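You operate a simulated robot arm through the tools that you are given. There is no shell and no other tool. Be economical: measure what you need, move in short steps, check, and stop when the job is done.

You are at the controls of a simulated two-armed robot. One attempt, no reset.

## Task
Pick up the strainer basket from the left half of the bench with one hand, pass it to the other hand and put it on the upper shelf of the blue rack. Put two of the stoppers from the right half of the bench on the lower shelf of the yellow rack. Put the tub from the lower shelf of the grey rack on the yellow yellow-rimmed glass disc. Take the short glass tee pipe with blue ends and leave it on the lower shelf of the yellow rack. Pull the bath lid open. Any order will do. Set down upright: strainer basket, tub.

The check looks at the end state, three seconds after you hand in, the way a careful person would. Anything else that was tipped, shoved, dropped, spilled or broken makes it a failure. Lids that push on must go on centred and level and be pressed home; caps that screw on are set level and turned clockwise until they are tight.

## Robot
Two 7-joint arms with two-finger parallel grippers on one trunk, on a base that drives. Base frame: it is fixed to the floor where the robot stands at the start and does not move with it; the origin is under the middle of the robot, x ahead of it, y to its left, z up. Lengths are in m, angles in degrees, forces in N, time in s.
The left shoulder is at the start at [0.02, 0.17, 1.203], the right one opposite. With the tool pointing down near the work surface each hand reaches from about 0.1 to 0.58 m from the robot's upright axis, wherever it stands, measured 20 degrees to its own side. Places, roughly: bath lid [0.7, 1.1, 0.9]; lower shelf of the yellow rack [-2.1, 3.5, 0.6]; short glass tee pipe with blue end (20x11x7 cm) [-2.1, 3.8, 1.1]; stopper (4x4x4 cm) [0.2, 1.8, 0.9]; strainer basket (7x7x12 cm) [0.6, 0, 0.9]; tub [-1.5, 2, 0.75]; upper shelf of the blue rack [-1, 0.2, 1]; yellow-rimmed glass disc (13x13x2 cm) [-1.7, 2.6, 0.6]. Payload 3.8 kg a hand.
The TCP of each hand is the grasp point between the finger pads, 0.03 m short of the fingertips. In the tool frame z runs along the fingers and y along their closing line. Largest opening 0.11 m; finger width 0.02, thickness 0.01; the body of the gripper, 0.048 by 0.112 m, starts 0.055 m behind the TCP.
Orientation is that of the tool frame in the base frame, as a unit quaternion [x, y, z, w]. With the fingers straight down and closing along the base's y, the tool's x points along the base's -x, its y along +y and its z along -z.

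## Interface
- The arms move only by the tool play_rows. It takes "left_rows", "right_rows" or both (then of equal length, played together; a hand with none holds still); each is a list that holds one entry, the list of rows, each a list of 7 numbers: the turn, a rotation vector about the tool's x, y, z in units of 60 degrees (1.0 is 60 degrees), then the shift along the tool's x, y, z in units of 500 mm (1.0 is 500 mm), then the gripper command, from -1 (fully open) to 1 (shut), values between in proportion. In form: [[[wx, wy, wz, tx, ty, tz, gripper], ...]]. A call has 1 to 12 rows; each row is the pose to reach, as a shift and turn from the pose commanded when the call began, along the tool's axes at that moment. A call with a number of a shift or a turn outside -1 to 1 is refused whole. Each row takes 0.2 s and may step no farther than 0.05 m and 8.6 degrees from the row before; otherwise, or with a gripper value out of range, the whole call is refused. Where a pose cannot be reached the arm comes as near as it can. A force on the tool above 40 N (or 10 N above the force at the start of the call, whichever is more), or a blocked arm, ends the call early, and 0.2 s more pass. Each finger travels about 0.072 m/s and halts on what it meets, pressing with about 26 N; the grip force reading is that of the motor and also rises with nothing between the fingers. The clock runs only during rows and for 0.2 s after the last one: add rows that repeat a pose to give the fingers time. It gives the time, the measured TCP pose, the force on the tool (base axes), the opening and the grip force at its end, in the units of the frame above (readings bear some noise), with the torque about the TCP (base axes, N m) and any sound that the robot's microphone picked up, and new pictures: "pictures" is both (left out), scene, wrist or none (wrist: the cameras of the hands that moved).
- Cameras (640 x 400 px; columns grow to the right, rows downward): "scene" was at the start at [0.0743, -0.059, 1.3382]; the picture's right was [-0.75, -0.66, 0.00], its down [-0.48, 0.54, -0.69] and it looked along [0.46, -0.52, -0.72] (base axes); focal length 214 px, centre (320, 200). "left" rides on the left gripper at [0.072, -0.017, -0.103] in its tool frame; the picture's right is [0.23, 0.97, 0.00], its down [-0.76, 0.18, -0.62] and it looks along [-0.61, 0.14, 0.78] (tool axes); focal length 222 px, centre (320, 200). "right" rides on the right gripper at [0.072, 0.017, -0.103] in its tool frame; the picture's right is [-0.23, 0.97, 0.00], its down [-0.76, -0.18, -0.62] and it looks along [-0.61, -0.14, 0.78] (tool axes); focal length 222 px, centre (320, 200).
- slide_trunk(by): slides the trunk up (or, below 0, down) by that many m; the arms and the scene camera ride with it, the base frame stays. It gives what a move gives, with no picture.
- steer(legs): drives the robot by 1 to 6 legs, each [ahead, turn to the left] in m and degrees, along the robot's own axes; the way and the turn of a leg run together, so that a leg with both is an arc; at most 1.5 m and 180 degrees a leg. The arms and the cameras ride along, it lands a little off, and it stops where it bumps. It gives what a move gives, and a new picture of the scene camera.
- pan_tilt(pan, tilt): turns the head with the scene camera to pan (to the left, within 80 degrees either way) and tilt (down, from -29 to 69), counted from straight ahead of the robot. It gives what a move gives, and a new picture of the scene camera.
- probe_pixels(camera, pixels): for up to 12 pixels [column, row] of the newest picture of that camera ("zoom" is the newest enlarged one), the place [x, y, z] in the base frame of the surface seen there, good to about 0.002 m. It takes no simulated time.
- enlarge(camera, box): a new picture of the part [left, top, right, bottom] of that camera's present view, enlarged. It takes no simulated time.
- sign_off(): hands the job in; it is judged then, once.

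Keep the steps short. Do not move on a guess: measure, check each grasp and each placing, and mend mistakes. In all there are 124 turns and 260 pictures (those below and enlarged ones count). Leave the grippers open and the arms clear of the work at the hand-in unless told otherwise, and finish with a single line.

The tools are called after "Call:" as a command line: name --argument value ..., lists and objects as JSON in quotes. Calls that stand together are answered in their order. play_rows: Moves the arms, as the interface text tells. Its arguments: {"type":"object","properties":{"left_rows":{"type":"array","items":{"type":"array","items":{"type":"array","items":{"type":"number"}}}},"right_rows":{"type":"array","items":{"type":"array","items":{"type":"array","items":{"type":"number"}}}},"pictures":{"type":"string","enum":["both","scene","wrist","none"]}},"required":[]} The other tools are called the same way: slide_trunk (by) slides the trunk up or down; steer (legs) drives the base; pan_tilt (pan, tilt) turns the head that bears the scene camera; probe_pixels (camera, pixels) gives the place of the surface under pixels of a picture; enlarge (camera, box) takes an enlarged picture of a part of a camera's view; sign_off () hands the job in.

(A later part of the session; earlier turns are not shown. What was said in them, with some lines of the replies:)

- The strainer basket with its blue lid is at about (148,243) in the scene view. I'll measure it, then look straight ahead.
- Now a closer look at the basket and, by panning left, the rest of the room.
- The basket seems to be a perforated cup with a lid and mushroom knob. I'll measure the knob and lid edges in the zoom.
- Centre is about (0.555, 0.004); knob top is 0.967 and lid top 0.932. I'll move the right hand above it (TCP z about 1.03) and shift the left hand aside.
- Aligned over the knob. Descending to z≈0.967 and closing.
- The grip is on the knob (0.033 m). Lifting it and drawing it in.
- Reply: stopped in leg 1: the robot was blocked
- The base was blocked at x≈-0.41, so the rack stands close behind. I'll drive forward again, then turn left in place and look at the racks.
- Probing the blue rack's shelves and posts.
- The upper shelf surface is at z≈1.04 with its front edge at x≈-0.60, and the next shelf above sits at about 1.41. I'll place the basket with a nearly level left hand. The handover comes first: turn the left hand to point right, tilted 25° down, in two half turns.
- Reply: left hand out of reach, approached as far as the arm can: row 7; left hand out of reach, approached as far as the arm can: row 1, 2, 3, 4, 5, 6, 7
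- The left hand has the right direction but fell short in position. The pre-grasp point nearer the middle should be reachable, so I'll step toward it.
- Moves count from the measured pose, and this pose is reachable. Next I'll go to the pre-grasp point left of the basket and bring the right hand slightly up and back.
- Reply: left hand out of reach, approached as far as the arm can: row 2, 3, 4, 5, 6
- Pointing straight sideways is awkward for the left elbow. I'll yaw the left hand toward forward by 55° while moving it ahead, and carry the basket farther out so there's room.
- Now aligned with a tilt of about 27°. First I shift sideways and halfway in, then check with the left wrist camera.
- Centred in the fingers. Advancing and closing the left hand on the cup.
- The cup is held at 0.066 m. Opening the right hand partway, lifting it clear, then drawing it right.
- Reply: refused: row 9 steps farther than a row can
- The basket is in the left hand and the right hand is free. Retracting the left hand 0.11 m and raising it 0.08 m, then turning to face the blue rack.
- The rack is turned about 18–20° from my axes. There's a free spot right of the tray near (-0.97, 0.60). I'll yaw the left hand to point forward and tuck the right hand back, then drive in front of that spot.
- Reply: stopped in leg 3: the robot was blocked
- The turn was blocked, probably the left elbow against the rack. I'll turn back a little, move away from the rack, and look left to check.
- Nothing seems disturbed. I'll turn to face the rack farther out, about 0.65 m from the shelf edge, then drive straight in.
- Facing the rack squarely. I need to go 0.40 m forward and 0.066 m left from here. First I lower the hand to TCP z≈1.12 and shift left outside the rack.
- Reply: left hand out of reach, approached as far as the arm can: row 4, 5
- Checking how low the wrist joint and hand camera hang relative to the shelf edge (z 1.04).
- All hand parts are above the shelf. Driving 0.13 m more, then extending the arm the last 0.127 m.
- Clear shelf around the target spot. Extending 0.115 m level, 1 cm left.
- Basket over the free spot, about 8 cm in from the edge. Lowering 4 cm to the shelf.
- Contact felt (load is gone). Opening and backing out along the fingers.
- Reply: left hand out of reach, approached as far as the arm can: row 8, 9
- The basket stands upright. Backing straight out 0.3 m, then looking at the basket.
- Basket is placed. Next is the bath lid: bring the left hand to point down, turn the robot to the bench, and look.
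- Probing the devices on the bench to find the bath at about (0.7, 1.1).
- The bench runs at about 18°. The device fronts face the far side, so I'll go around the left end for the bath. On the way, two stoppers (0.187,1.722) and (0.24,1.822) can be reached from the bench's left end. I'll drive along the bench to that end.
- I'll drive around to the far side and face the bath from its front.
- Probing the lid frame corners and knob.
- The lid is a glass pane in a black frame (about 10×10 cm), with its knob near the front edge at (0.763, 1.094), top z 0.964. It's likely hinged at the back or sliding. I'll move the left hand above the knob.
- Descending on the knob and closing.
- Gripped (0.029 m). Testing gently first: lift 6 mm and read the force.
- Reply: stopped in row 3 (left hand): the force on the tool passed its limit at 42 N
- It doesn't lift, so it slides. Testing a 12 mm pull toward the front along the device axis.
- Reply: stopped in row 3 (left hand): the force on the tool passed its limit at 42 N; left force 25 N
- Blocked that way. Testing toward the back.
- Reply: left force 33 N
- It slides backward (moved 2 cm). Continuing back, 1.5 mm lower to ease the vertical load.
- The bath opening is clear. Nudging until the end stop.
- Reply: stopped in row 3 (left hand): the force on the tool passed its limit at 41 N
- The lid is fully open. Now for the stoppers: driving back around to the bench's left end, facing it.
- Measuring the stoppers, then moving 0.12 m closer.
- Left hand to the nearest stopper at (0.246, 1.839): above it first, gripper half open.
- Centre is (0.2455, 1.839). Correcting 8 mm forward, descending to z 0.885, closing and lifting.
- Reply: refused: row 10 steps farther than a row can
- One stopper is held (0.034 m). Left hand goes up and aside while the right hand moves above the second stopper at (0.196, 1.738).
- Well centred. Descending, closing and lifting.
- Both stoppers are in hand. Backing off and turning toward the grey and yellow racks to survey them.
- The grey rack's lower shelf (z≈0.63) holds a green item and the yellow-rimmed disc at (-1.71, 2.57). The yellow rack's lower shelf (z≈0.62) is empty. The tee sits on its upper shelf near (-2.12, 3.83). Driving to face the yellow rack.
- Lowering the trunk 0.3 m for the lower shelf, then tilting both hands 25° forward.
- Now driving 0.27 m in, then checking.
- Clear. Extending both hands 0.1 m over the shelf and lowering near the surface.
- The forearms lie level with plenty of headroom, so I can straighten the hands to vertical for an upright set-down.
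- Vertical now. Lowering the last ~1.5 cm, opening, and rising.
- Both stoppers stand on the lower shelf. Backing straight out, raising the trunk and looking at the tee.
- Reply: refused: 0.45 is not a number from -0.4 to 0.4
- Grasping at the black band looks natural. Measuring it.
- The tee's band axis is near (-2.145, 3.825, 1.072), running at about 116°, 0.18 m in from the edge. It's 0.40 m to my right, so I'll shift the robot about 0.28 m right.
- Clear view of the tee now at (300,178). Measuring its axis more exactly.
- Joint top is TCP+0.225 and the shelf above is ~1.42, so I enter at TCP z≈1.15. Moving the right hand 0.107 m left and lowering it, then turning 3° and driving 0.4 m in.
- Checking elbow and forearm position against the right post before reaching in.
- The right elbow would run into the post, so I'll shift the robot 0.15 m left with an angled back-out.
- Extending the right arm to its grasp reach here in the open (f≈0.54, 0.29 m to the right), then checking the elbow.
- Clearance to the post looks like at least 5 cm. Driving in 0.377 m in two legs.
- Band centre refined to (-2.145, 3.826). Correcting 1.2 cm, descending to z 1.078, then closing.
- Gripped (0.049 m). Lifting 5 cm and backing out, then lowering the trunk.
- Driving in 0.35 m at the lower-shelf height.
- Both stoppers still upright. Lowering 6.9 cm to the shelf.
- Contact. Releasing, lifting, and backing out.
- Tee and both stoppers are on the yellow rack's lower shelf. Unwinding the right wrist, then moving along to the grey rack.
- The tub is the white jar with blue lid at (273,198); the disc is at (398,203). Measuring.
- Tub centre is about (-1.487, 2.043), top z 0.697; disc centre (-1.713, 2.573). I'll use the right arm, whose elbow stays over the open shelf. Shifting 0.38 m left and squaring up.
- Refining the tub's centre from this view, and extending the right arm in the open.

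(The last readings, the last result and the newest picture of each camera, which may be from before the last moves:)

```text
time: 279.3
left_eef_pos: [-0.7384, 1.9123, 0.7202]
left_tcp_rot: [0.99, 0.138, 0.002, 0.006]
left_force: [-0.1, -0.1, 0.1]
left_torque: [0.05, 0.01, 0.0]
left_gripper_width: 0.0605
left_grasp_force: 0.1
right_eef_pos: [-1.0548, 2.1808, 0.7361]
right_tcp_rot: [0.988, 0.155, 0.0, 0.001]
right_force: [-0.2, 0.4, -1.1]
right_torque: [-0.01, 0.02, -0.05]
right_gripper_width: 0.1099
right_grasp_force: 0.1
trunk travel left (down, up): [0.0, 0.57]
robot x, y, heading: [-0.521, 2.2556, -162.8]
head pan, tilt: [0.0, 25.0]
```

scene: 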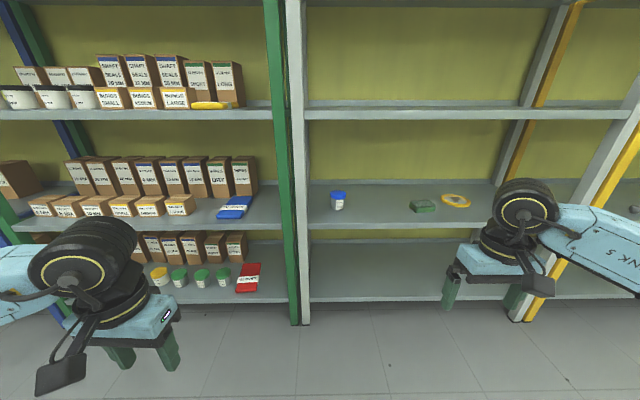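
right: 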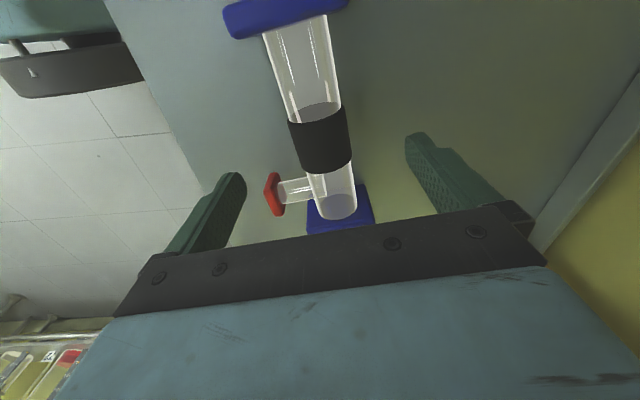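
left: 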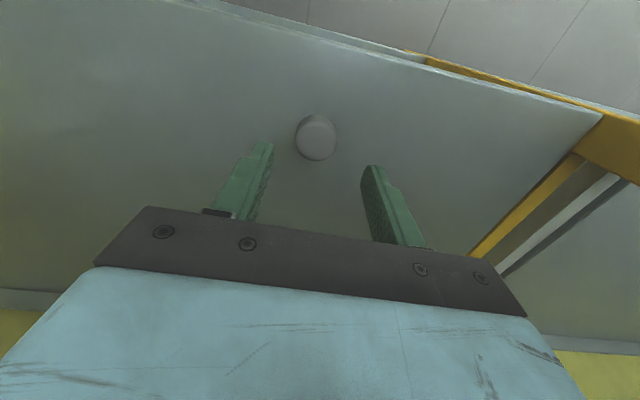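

Call:
probe_pixels --camera "zoom" --pixels '[[300, 110], [300, 158], [228, 140], [372, 140], [300, 175], [300, 135], [295, 290]]'

Call:
steer --legs '[[0.3, 0]]'

```text
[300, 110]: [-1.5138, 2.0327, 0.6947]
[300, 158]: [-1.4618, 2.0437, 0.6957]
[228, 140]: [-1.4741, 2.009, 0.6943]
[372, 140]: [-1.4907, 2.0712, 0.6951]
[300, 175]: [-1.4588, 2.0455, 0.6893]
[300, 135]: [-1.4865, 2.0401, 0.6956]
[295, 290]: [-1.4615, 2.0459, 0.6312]
```

```text
time: 281.4
left_eef_pos: [-1.0297, 1.8226, 0.7206]
left_tcp_rot: [0.991, 0.137, 0.002, 0.006]
left_force: [-0.3, 0.7, 0.0]
left_torque: [0.0, -0.03, 0.03]
left_gripper_width: 0.0604
left_grasp_force: 0.0
right_eef_pos: [-1.3441, 2.0911, 0.7357]
right_tcp_rot: [0.988, 0.154, -0.001, 0.0]
right_force: [0.5, 0.2, -0.9]
right_torque: [0.01, 0.0, 0.01]
right_gripper_width: 0.1099
right_grasp_force: 0.1
trunk travel left (down, up): [0.0, 0.57]
robot x, y, heading: [-0.8121, 2.1677, -162.5]
head pan, tilt: [0.0, 25.0]
```

scene: 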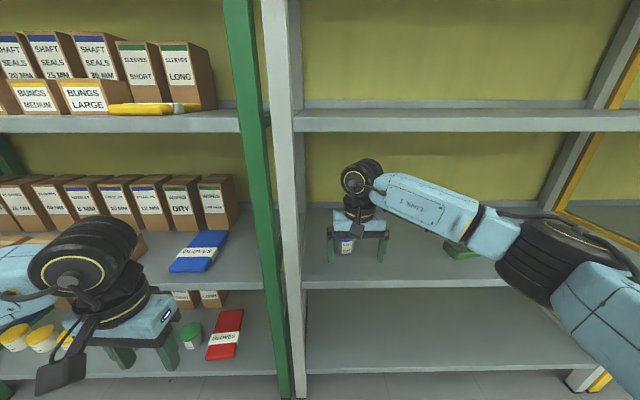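

Driving 0.13 m more, then final alignment from the wrist camera.

Call:
steer --legs '[[0.13, 0]]'

Call:
enlarge --camera "right" --box '[0, 0, 640, 400]'

```text
time: 282.6
left_eef_pos: [-1.1527, 1.7827, 0.7205]
left_tcp_rot: [0.99, 0.138, 0.002, 0.006]
left_force: [-0.2, 0.0, 1.0]
left_torque: [-0.04, -0.03, -0.02]
left_gripper_width: 0.0606
left_grasp_force: 0.1
right_eef_pos: [-1.4684, 2.0514, 0.7367]
right_tcp_rot: [0.988, 0.155, 0.0, 0.0]
right_force: [0.5, -0.4, -0.5]
right_torque: [-0.06, 0.0, -0.04]
right_gripper_width: 0.11
right_grasp_force: 0.1
trunk travel left (down, up): [0.0, 0.57]
robot x, y, heading: [-0.936, 2.1246, -162.6]
head pan, tilt: [0.0, 25.0]
```

scene: 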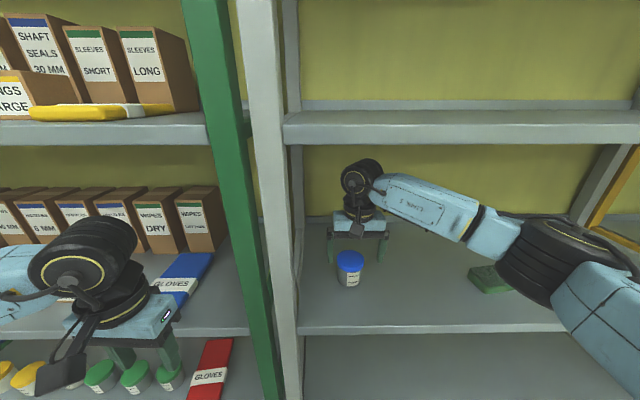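

```text
1.00 times, centred on (320, 200) of right (not enlarged: the box is as wide or as high as the picture)
```

zoom: 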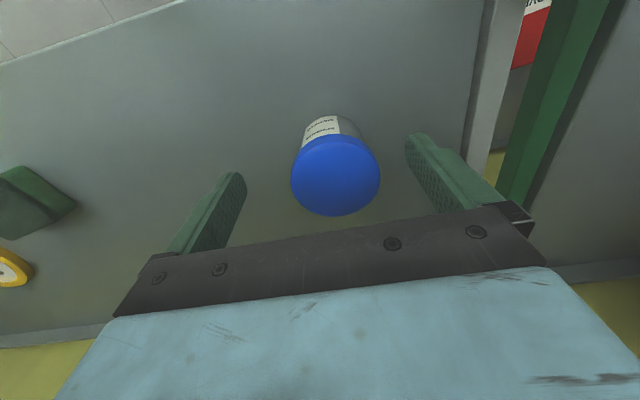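

Call:
probe_pixels --camera "zoom" --pixels '[[336, 175], [295, 180], [377, 180], [336, 143], [336, 212]]'

```text
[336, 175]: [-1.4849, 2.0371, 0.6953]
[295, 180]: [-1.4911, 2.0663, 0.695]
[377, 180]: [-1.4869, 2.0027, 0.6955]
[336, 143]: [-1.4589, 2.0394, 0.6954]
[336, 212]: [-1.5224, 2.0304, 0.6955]
```

Centre is (-1.488, 2.036). Correcting, descending to z 0.675, and closing.

Call:
play_rows --right_rows '[[[0, 0, 0, -0.024, 0.009, 0.0, -1], [0, 0, 0, -0.047, 0.017, 0.0, -1], [0, 0, 0, -0.047, 0.017, 0.06, -1], [0, 0, 0, -0.047, 0.017, 0.123, -1], [0, 0, 0, -0.047, 0.017, 0.123, -0.1], [0, 0, 0, -0.047, 0.017, 0.123, 0.6], [0, 0, 0, -0.047, 0.017, 0.123, 1], [0, 0, 0, -0.047, 0.017, 0.123, 1]]]' --pictures "wrist"

```text
time: 284.4
left_eef_pos: [-1.1524, 1.7836, 0.7202]
left_tcp_rot: [0.99, 0.138, 0.001, 0.006]
left_force: [0.0, -0.6, 1.0]
left_torque: [0.05, 0.01, 0.0]
left_gripper_width: 0.0604
left_grasp_force: 0.2
right_eef_pos: [-1.4864, 2.0371, 0.6729]
right_tcp_rot: [0.988, 0.156, 0.0, 0.0]
right_force: [-1.6, -0.7, 0.9]
right_torque: [-0.02, 0.04, -0.02]
right_gripper_width: 0.068
right_grasp_force: 25.8
trunk travel left (down, up): [0.0, 0.57]
robot x, y, heading: [-0.9402, 2.1279, -162.7]
head pan, tilt: [0.0, 25.0]
```

right: 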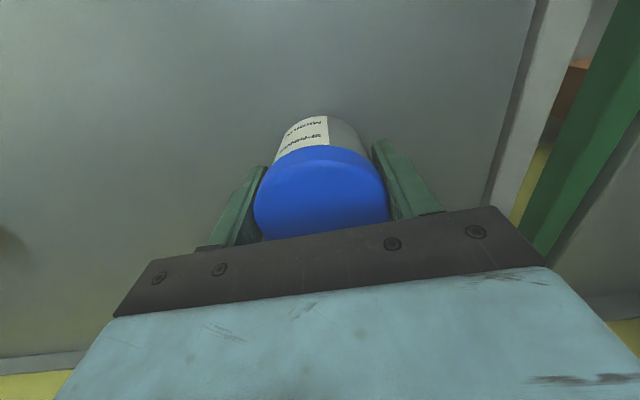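

Gripped at 0.068 m. Lifting 6 cm and checking that the whole tub comes up.

Call:
play_rows --right_rows '[[[0, 0, 0, 0, 0, -0.03, 1], [0, 0, 0, 0, 0, -0.08, 1], [0, 0, 0, 0, 0, -0.124, 1], [0, 0, 0, 0, 0, -0.124, 1]]]' --pictures "both"

```text
time: 285.4
left_eef_pos: [-1.153, 1.7839, 0.721]
left_tcp_rot: [0.99, 0.138, 0.002, 0.006]
left_force: [0.3, -0.4, -0.3]
left_torque: [0.02, 0.0, -0.02]
left_gripper_width: 0.0601
left_grasp_force: 0.0
right_eef_pos: [-1.4877, 2.0358, 0.7357]
right_tcp_rot: [0.988, 0.156, -0.001, 0.0]
right_force: [0.5, -0.1, -1.8]
right_torque: [-0.02, -0.02, 0.03]
right_gripper_width: 0.068
right_grasp_force: 25.8
trunk travel left (down, up): [0.0, 0.57]
robot x, y, heading: [-0.9366, 2.1237, -162.4]
head pan, tilt: [0.0, 25.0]
```

scene: 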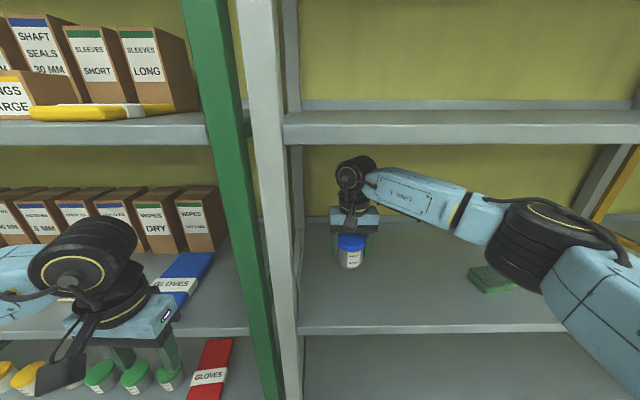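
right: 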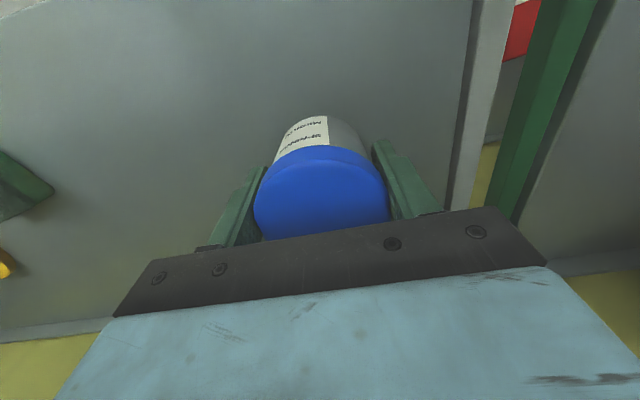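

Whole tub is up. Backing out, moving 0.58 m right, and re-measuring.

Call:
steer --legs '[[-0.45, 0], [0, -89], [0.58, 0], [0, 90]]'

```text
time: 298.6
left_eef_pos: [-0.9145, 2.4686, 0.7213]
left_tcp_rot: [0.991, 0.135, 0.001, 0.006]
left_force: [1.0, -0.3, -0.2]
left_torque: [0.0, -0.01, 0.01]
left_gripper_width: 0.0606
left_grasp_force: 0.1
right_eef_pos: [-1.2508, 2.7229, 0.7368]
right_tcp_rot: [0.989, 0.151, -0.001, 0.0]
right_force: [0.8, 0.3, -1.7]
right_torque: [0.02, -0.01, -0.01]
right_gripper_width: 0.0676
right_grasp_force: 25.8
trunk travel left (down, up): [0.0, 0.57]
robot x, y, heading: [-0.695, 2.808, -163.0]
head pan, tilt: [0.0, 25.0]
```

scene: 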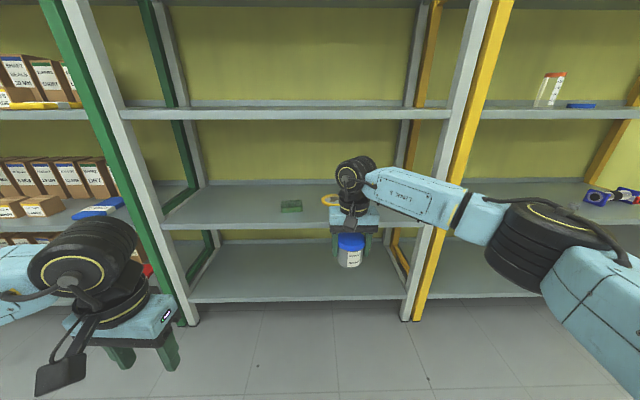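

Disc is 0.486 m ahead and nearly in line. Driving in 0.44 m.

Call:
steer --legs '[[0.44, 0]]'

Call:
enlarge --camera "right" --box '[0, 0, 640, 400]'

Call:
enlarge --camera "scene" --box '[260, 140, 440, 260]'

```text
time: 301.2
left_eef_pos: [-1.3325, 2.3385, 0.7203]
left_tcp_rot: [0.991, 0.137, 0.002, 0.007]
left_force: [0.2, 0.7, -1.4]
left_torque: [0.0, 0.01, -0.01]
left_gripper_width: 0.0604
left_grasp_force: 0.0
right_eef_pos: [-1.668, 2.5915, 0.7362]
right_tcp_rot: [0.988, 0.153, -0.001, 0.0]
right_force: [0.0, -0.1, -1.5]
right_torque: [0.0, 0.02, -0.06]
right_gripper_width: 0.0678
right_grasp_force: 26.3
trunk travel left (down, up): [0.0, 0.57]
robot x, y, heading: [-1.1158, 2.6827, -162.7]
head pan, tilt: [0.0, 25.0]
```

scene: 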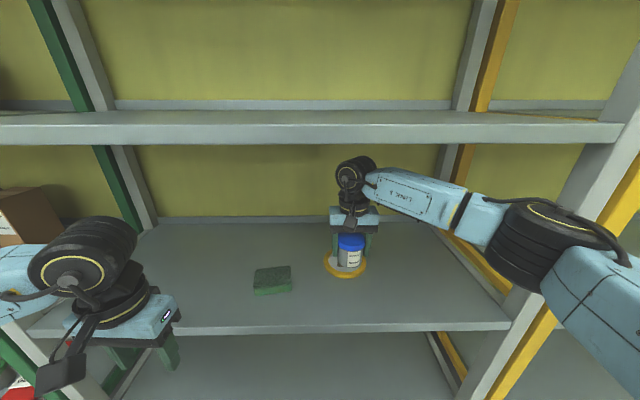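

```text
1.00 times, centred on (320, 200) of right (not enlarged: the box is as wide or as high as the picture)
```

zoom: 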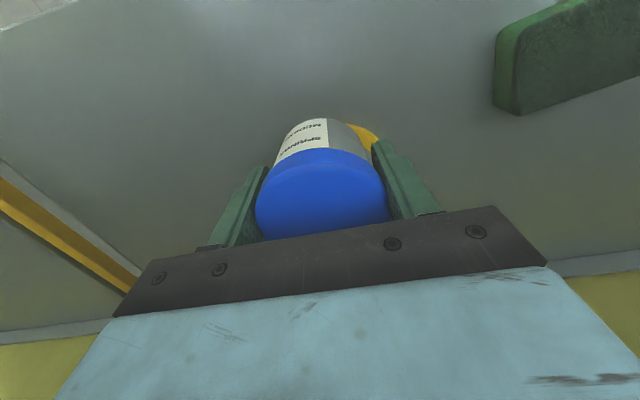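

```text
3.33 times, centred on (350, 200) of scene
```

zoom: 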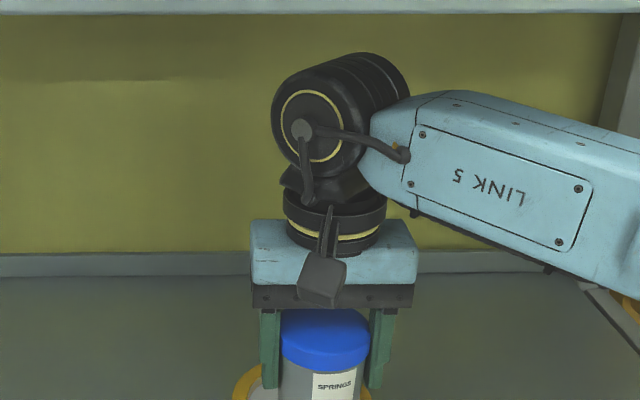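

Call:
enlarge --camera "scene" --box '[310, 225, 380, 285]'

```text
6.67 times, centred on (345, 255) of scene
```

zoom: 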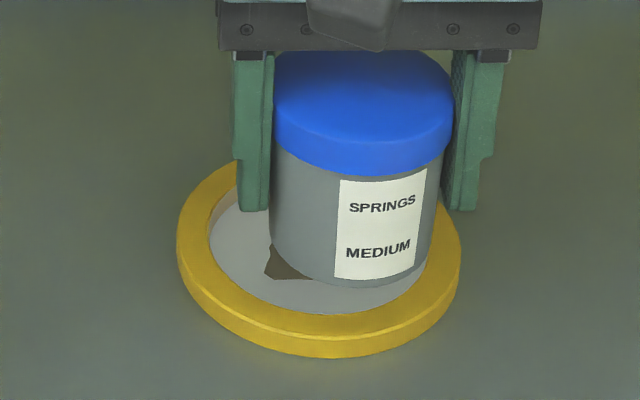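

Call:
probe_pixels --camera "zoom" --pixels '[[185, 240], [455, 240], [320, 335], [200, 205], [440, 225], [250, 312], [400, 318], [230, 240], [330, 298], [225, 185], [290, 265]]'

```text
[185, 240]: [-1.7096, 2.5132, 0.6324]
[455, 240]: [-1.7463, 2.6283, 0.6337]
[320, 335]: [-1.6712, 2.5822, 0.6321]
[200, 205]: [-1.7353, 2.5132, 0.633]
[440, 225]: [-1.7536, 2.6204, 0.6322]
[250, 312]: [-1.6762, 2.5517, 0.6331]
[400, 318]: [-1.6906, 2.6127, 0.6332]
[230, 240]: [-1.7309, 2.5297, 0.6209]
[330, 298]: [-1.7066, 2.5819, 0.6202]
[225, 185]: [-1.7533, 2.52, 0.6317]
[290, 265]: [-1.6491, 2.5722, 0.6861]
```

The disc rim (z 0.6325) is centred at about (-1.727, 2.571), 6.2 cm farther in. Driving 0.05 m and re-reading.

Call:
steer --legs '[[0.05, 0]]'

```text
time: 302.2
left_eef_pos: [-1.3812, 2.3237, 0.7203]
left_tcp_rot: [0.991, 0.137, 0.002, 0.005]
left_force: [-0.4, 0.2, 1.4]
left_torque: [0.03, 0.04, 0.02]
left_gripper_width: 0.0606
left_grasp_force: 0.0
right_eef_pos: [-1.7167, 2.5764, 0.7354]
right_tcp_rot: [0.988, 0.154, -0.001, 0.0]
right_force: [-0.3, -0.1, -1.2]
right_torque: [-0.03, -0.03, 0.0]
right_gripper_width: 0.0674
right_grasp_force: 26.4
trunk travel left (down, up): [0.0, 0.57]
robot x, y, heading: [-1.1644, 2.6654, -162.8]
head pan, tilt: [0.0, 25.0]
```

scene: 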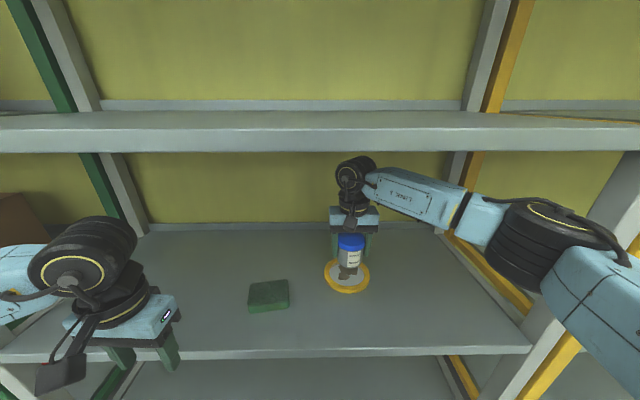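

Call:
enlarge --camera "scene" --box '[310, 235, 380, 300]'

```text
6.15 times, centred on (345, 268) of scene
```

zoom: 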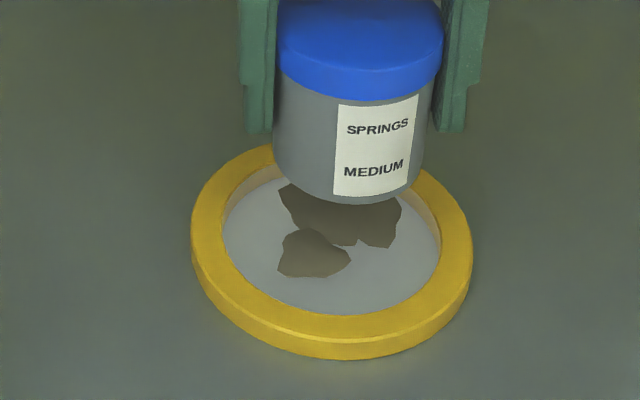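

Call:
probe_pixels --camera "zoom" --pixels '[[196, 215], [467, 235], [330, 338], [235, 165], [440, 185], [230, 290], [440, 295], [340, 210], [315, 255], [345, 290], [232, 215], [433, 235]]'

```text
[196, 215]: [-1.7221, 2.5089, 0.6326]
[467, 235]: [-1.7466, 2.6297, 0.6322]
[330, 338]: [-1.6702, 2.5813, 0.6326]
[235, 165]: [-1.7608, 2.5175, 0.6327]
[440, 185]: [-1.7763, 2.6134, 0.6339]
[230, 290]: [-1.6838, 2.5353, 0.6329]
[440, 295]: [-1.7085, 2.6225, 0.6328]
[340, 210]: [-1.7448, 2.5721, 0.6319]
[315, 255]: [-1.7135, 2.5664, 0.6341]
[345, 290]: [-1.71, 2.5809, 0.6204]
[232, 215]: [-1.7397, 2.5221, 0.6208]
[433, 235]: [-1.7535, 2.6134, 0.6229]
```

Disc centre confirmed at (-1.7305, 2.571), with its surface near z 0.633. Correcting 1.5 cm forward and lowering until contact.

Call:
play_rows --right_rows '[[[0, 0, 0, -0.03, 0.002, 0.0, 1], [0, 0, 0, -0.03, 0.002, 0.04, 1], [0, 0, 0, -0.03, 0.002, 0.08, 1], [0, 0, 0, -0.03, 0.002, 0.096, 1], [0, 0, 0, -0.03, 0.002, 0.1, 1], [0, 0, 0, -0.03, 0.002, 0.1, 1]]]' --pictures "scene"

```text
time: 303.6
left_eef_pos: [-1.3801, 2.3235, 0.7204]
left_tcp_rot: [0.99, 0.138, 0.002, 0.006]
left_force: [0.1, 0.3, 0.1]
left_torque: [-0.01, 0.01, 0.0]
left_gripper_width: 0.0605
left_grasp_force: 0.0
right_eef_pos: [-1.7297, 2.5713, 0.6867]
right_tcp_rot: [0.988, 0.154, -0.001, 0.0]
right_force: [-0.2, -1.0, -1.0]
right_torque: [-0.03, 0.0, -0.01]
right_gripper_width: 0.0677
right_grasp_force: 26.0
trunk travel left (down, up): [0.0, 0.57]
robot x, y, heading: [-1.1676, 2.6695, -162.8]
head pan, tilt: [0.0, 25.0]
```

scene: 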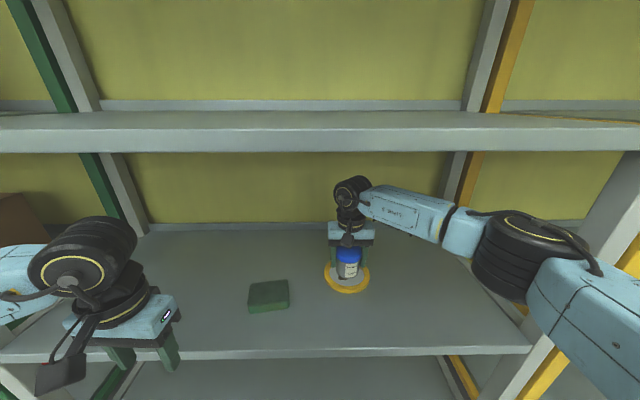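

Weight still mostly on the hand. Lowering in small steps while watching the force.

Call:
play_rows --right_rows '[[[0, 0, 0, 0, 0, 0.003, 1], [0, 0, 0, 0, 0, 0.006, 1], [0, 0, 0, 0, 0, 0.006, 1]]]' --pictures "none"

Call:
enlarge --camera "scene" --box '[310, 235, 380, 300]'

```text
time: 304.4
left_eef_pos: [-1.3802, 2.3231, 0.722]
left_tcp_rot: [0.991, 0.137, 0.002, 0.006]
left_force: [0.3, -0.5, 0.1]
left_torque: [0.01, -0.01, 0.02]
left_gripper_width: 0.0605
left_grasp_force: 0.1
right_eef_pos: [-1.729, 2.571, 0.6856]
right_tcp_rot: [0.988, 0.154, -0.003, 0.001]
right_force: [-1.9, -1.1, 14.5]
right_torque: [0.17, -0.15, 0.02]
right_gripper_width: 0.0674
right_grasp_force: 26.6
trunk travel left (down, up): [0.0, 0.57]
robot x, y, heading: [-1.1601, 2.6688, -162.7]
head pan, tilt: [0.0, 25.0]
```

```text
6.15 times, centred on (345, 268) of scene
```

zoom: 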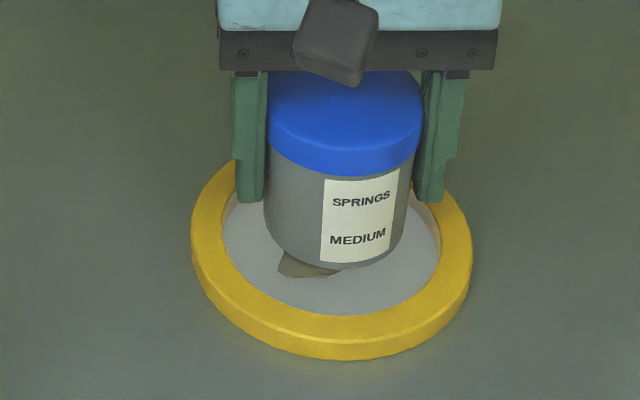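

Contact at bottom z≈0.633 (14 N). Easing off, opening, and lifting.

Call:
play_rows --right_rows '[[[0, 0, 0, 0, 0, -0.003, 1], [0, 0, 0, 0, 0, -0.003, 0], [0, 0, 0, 0, 0, -0.003, -1], [0, 0, 0, 0, 0, -0.003, -1], [0, 0, 0, 0, 0, -0.003, -1], [0, 0, 0, 0, 0, -0.06, -1], [0, 0, 0, 0, 0, -0.1, -1], [0, 0, 0, 0, 0, -0.1, -1]]]' --pictures "both"

```text
time: 306.2
left_eef_pos: [-1.382, 2.3239, 0.7199]
left_tcp_rot: [0.991, 0.137, 0.002, 0.006]
left_force: [0.2, 0.2, -0.7]
left_torque: [0.02, -0.01, 0.02]
left_gripper_width: 0.0608
left_grasp_force: 0.1
right_eef_pos: [-1.7297, 2.5711, 0.7333]
right_tcp_rot: [0.988, 0.154, -0.001, 0.0]
right_force: [0.2, 0.1, -0.3]
right_torque: [-0.02, 0.01, 0.02]
right_gripper_width: 0.1102
right_grasp_force: 0.0
trunk travel left (down, up): [0.0, 0.57]
robot x, y, heading: [-1.161, 2.6703, -162.6]
head pan, tilt: [0.0, 25.0]
```

scene: 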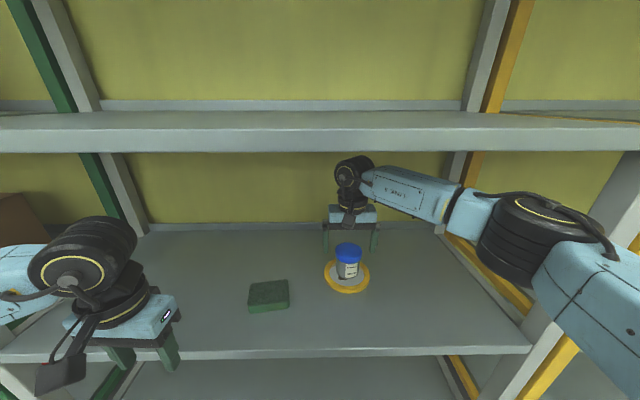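
right: 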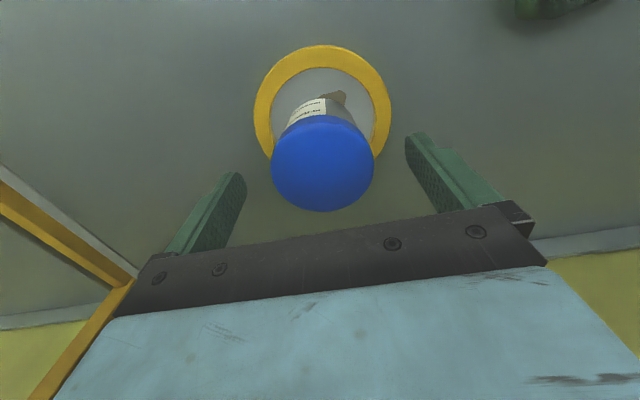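

The tub stands on the disc. Rising 1.2 cm more, backing straight out, then opening the left hand and checking.

Call:
play_rows --right_rows '[[[0, 0, 0, 0, 0, -0.024, -1], [0, 0, 0, 0, 0, -0.024, -1]]]' --left_rows '[[[0, 0, 0, 0, 0, 0, -1], [0, 0, 0, 0, 0, 0, -1]]]' --pictures "none"

Call:
steer --legs '[[-0.45, 0]]'

Call:
enlarge --camera "scene" --box '[260, 160, 400, 240]'

Call:
slide_trunk --by 0.3

Call:
pan_tilt --pan -55 --tilt 15

```text
time: 306.8
left_eef_pos: [-1.3798, 2.3232, 0.7193]
left_tcp_rot: [0.99, 0.137, 0.003, 0.006]
left_force: [-0.1, 0.6, -0.6]
left_torque: [0.01, -0.02, 0.0]
left_gripper_width: 0.1102
left_grasp_force: 0.1
right_eef_pos: [-1.7283, 2.5713, 0.7441]
right_tcp_rot: [0.988, 0.154, -0.001, 0.0]
right_force: [-0.1, 0.3, -0.7]
right_torque: [0.0, -0.01, 0.04]
right_gripper_width: 0.1098
right_grasp_force: 0.1
trunk travel left (down, up): [0.0, 0.57]
robot x, y, heading: [-1.1624, 2.6626, -162.8]
head pan, tilt: [0.0, 25.0]
```

```text
time: 309.6
left_eef_pos: [-0.9426, 2.4598, 0.7213]
left_tcp_rot: [0.991, 0.135, 0.002, 0.006]
left_force: [0.1, -0.2, 0.0]
left_torque: [0.01, 0.01, 0.01]
left_gripper_width: 0.1101
left_grasp_force: 0.1
right_eef_pos: [-1.2908, 2.7083, 0.7464]
right_tcp_rot: [0.988, 0.152, -0.001, 0.001]
right_force: [-0.1, -0.4, -0.9]
right_torque: [0.01, 0.01, -0.02]
right_gripper_width: 0.1102
right_grasp_force: 0.0
trunk travel left (down, up): [0.0, 0.57]
robot x, y, heading: [-0.7245, 2.7994, -162.9]
head pan, tilt: [0.0, 25.0]
```

scene: 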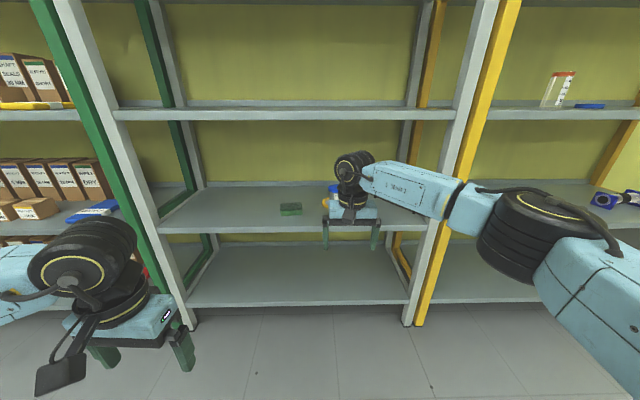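

```text
4.57 times, centred on (330, 200) of scene
```

zoom: 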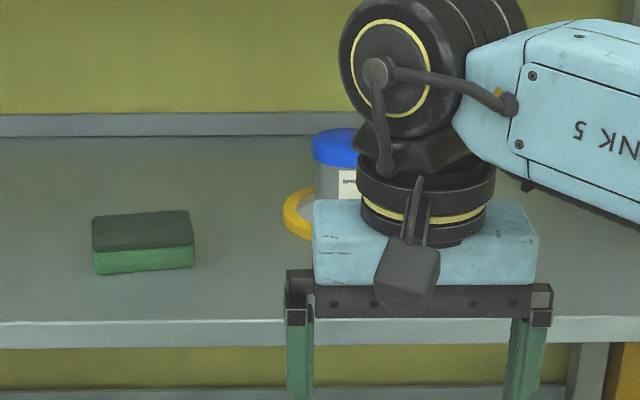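

```text
time: 312.6
left_eef_pos: [-0.9419, 2.4597, 1.0207]
left_tcp_rot: [0.991, 0.136, 0.002, 0.005]
left_force: [0.0, 0.5, -0.2]
left_torque: [0.0, 0.01, -0.01]
left_gripper_width: 0.1099
left_grasp_force: 0.2
right_eef_pos: [-1.2892, 2.7093, 1.0451]
right_tcp_rot: [0.988, 0.152, -0.001, 0.0]
right_force: [0.3, -0.3, 0.0]
right_torque: [-0.02, -0.01, 0.0]
right_gripper_width: 0.1101
right_grasp_force: 0.1
trunk travel left (down, up): [-0.3, 0.27]
robot x, y, heading: [-0.726, 2.8016, -163.0]
head pan, tilt: [0.0, 25.0]
```

```text
time: 313.8
left_eef_pos: [-0.9412, 2.4599, 1.0196]
left_tcp_rot: [0.991, 0.136, 0.002, 0.006]
left_force: [0.0, 0.7, -0.2]
left_torque: [0.02, 0.01, -0.01]
left_gripper_width: 0.11
left_grasp_force: 0.1
right_eef_pos: [-1.2907, 2.708, 1.0449]
right_tcp_rot: [0.988, 0.153, -0.001, 0.0]
right_force: [0.3, 0.0, -0.6]
right_torque: [0.0, 0.01, 0.03]
right_gripper_width: 0.1102
right_grasp_force: 0.0
trunk travel left (down, up): [-0.3, 0.27]
robot x, y, heading: [-0.7263, 2.8045, -163.1]
head pan, tilt: [-55.0, 15.0]
```

scene: 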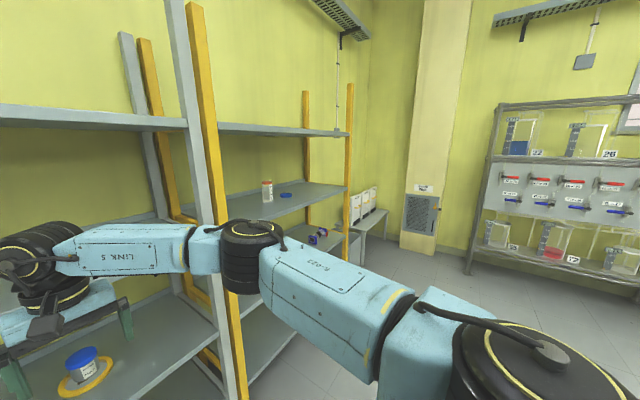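

The tub is upright on the disc, the grippers are open and both arms are clear. The basket, stoppers, tee and lid were each checked after placing. Handing in.

Call:
sign_off

```text
The job is handed in.
```

All five tasks are done and the job is handed in: basket on the blue rack's upper shelf after a hand-to-hand pass, two stoppers and the tee on the yellow rack's lower shelf, tub upright on the yellow-rimmed disc, and bath lid slid fully open; the robot bumped into something twice near the racks while driving, but nothing looked moved.
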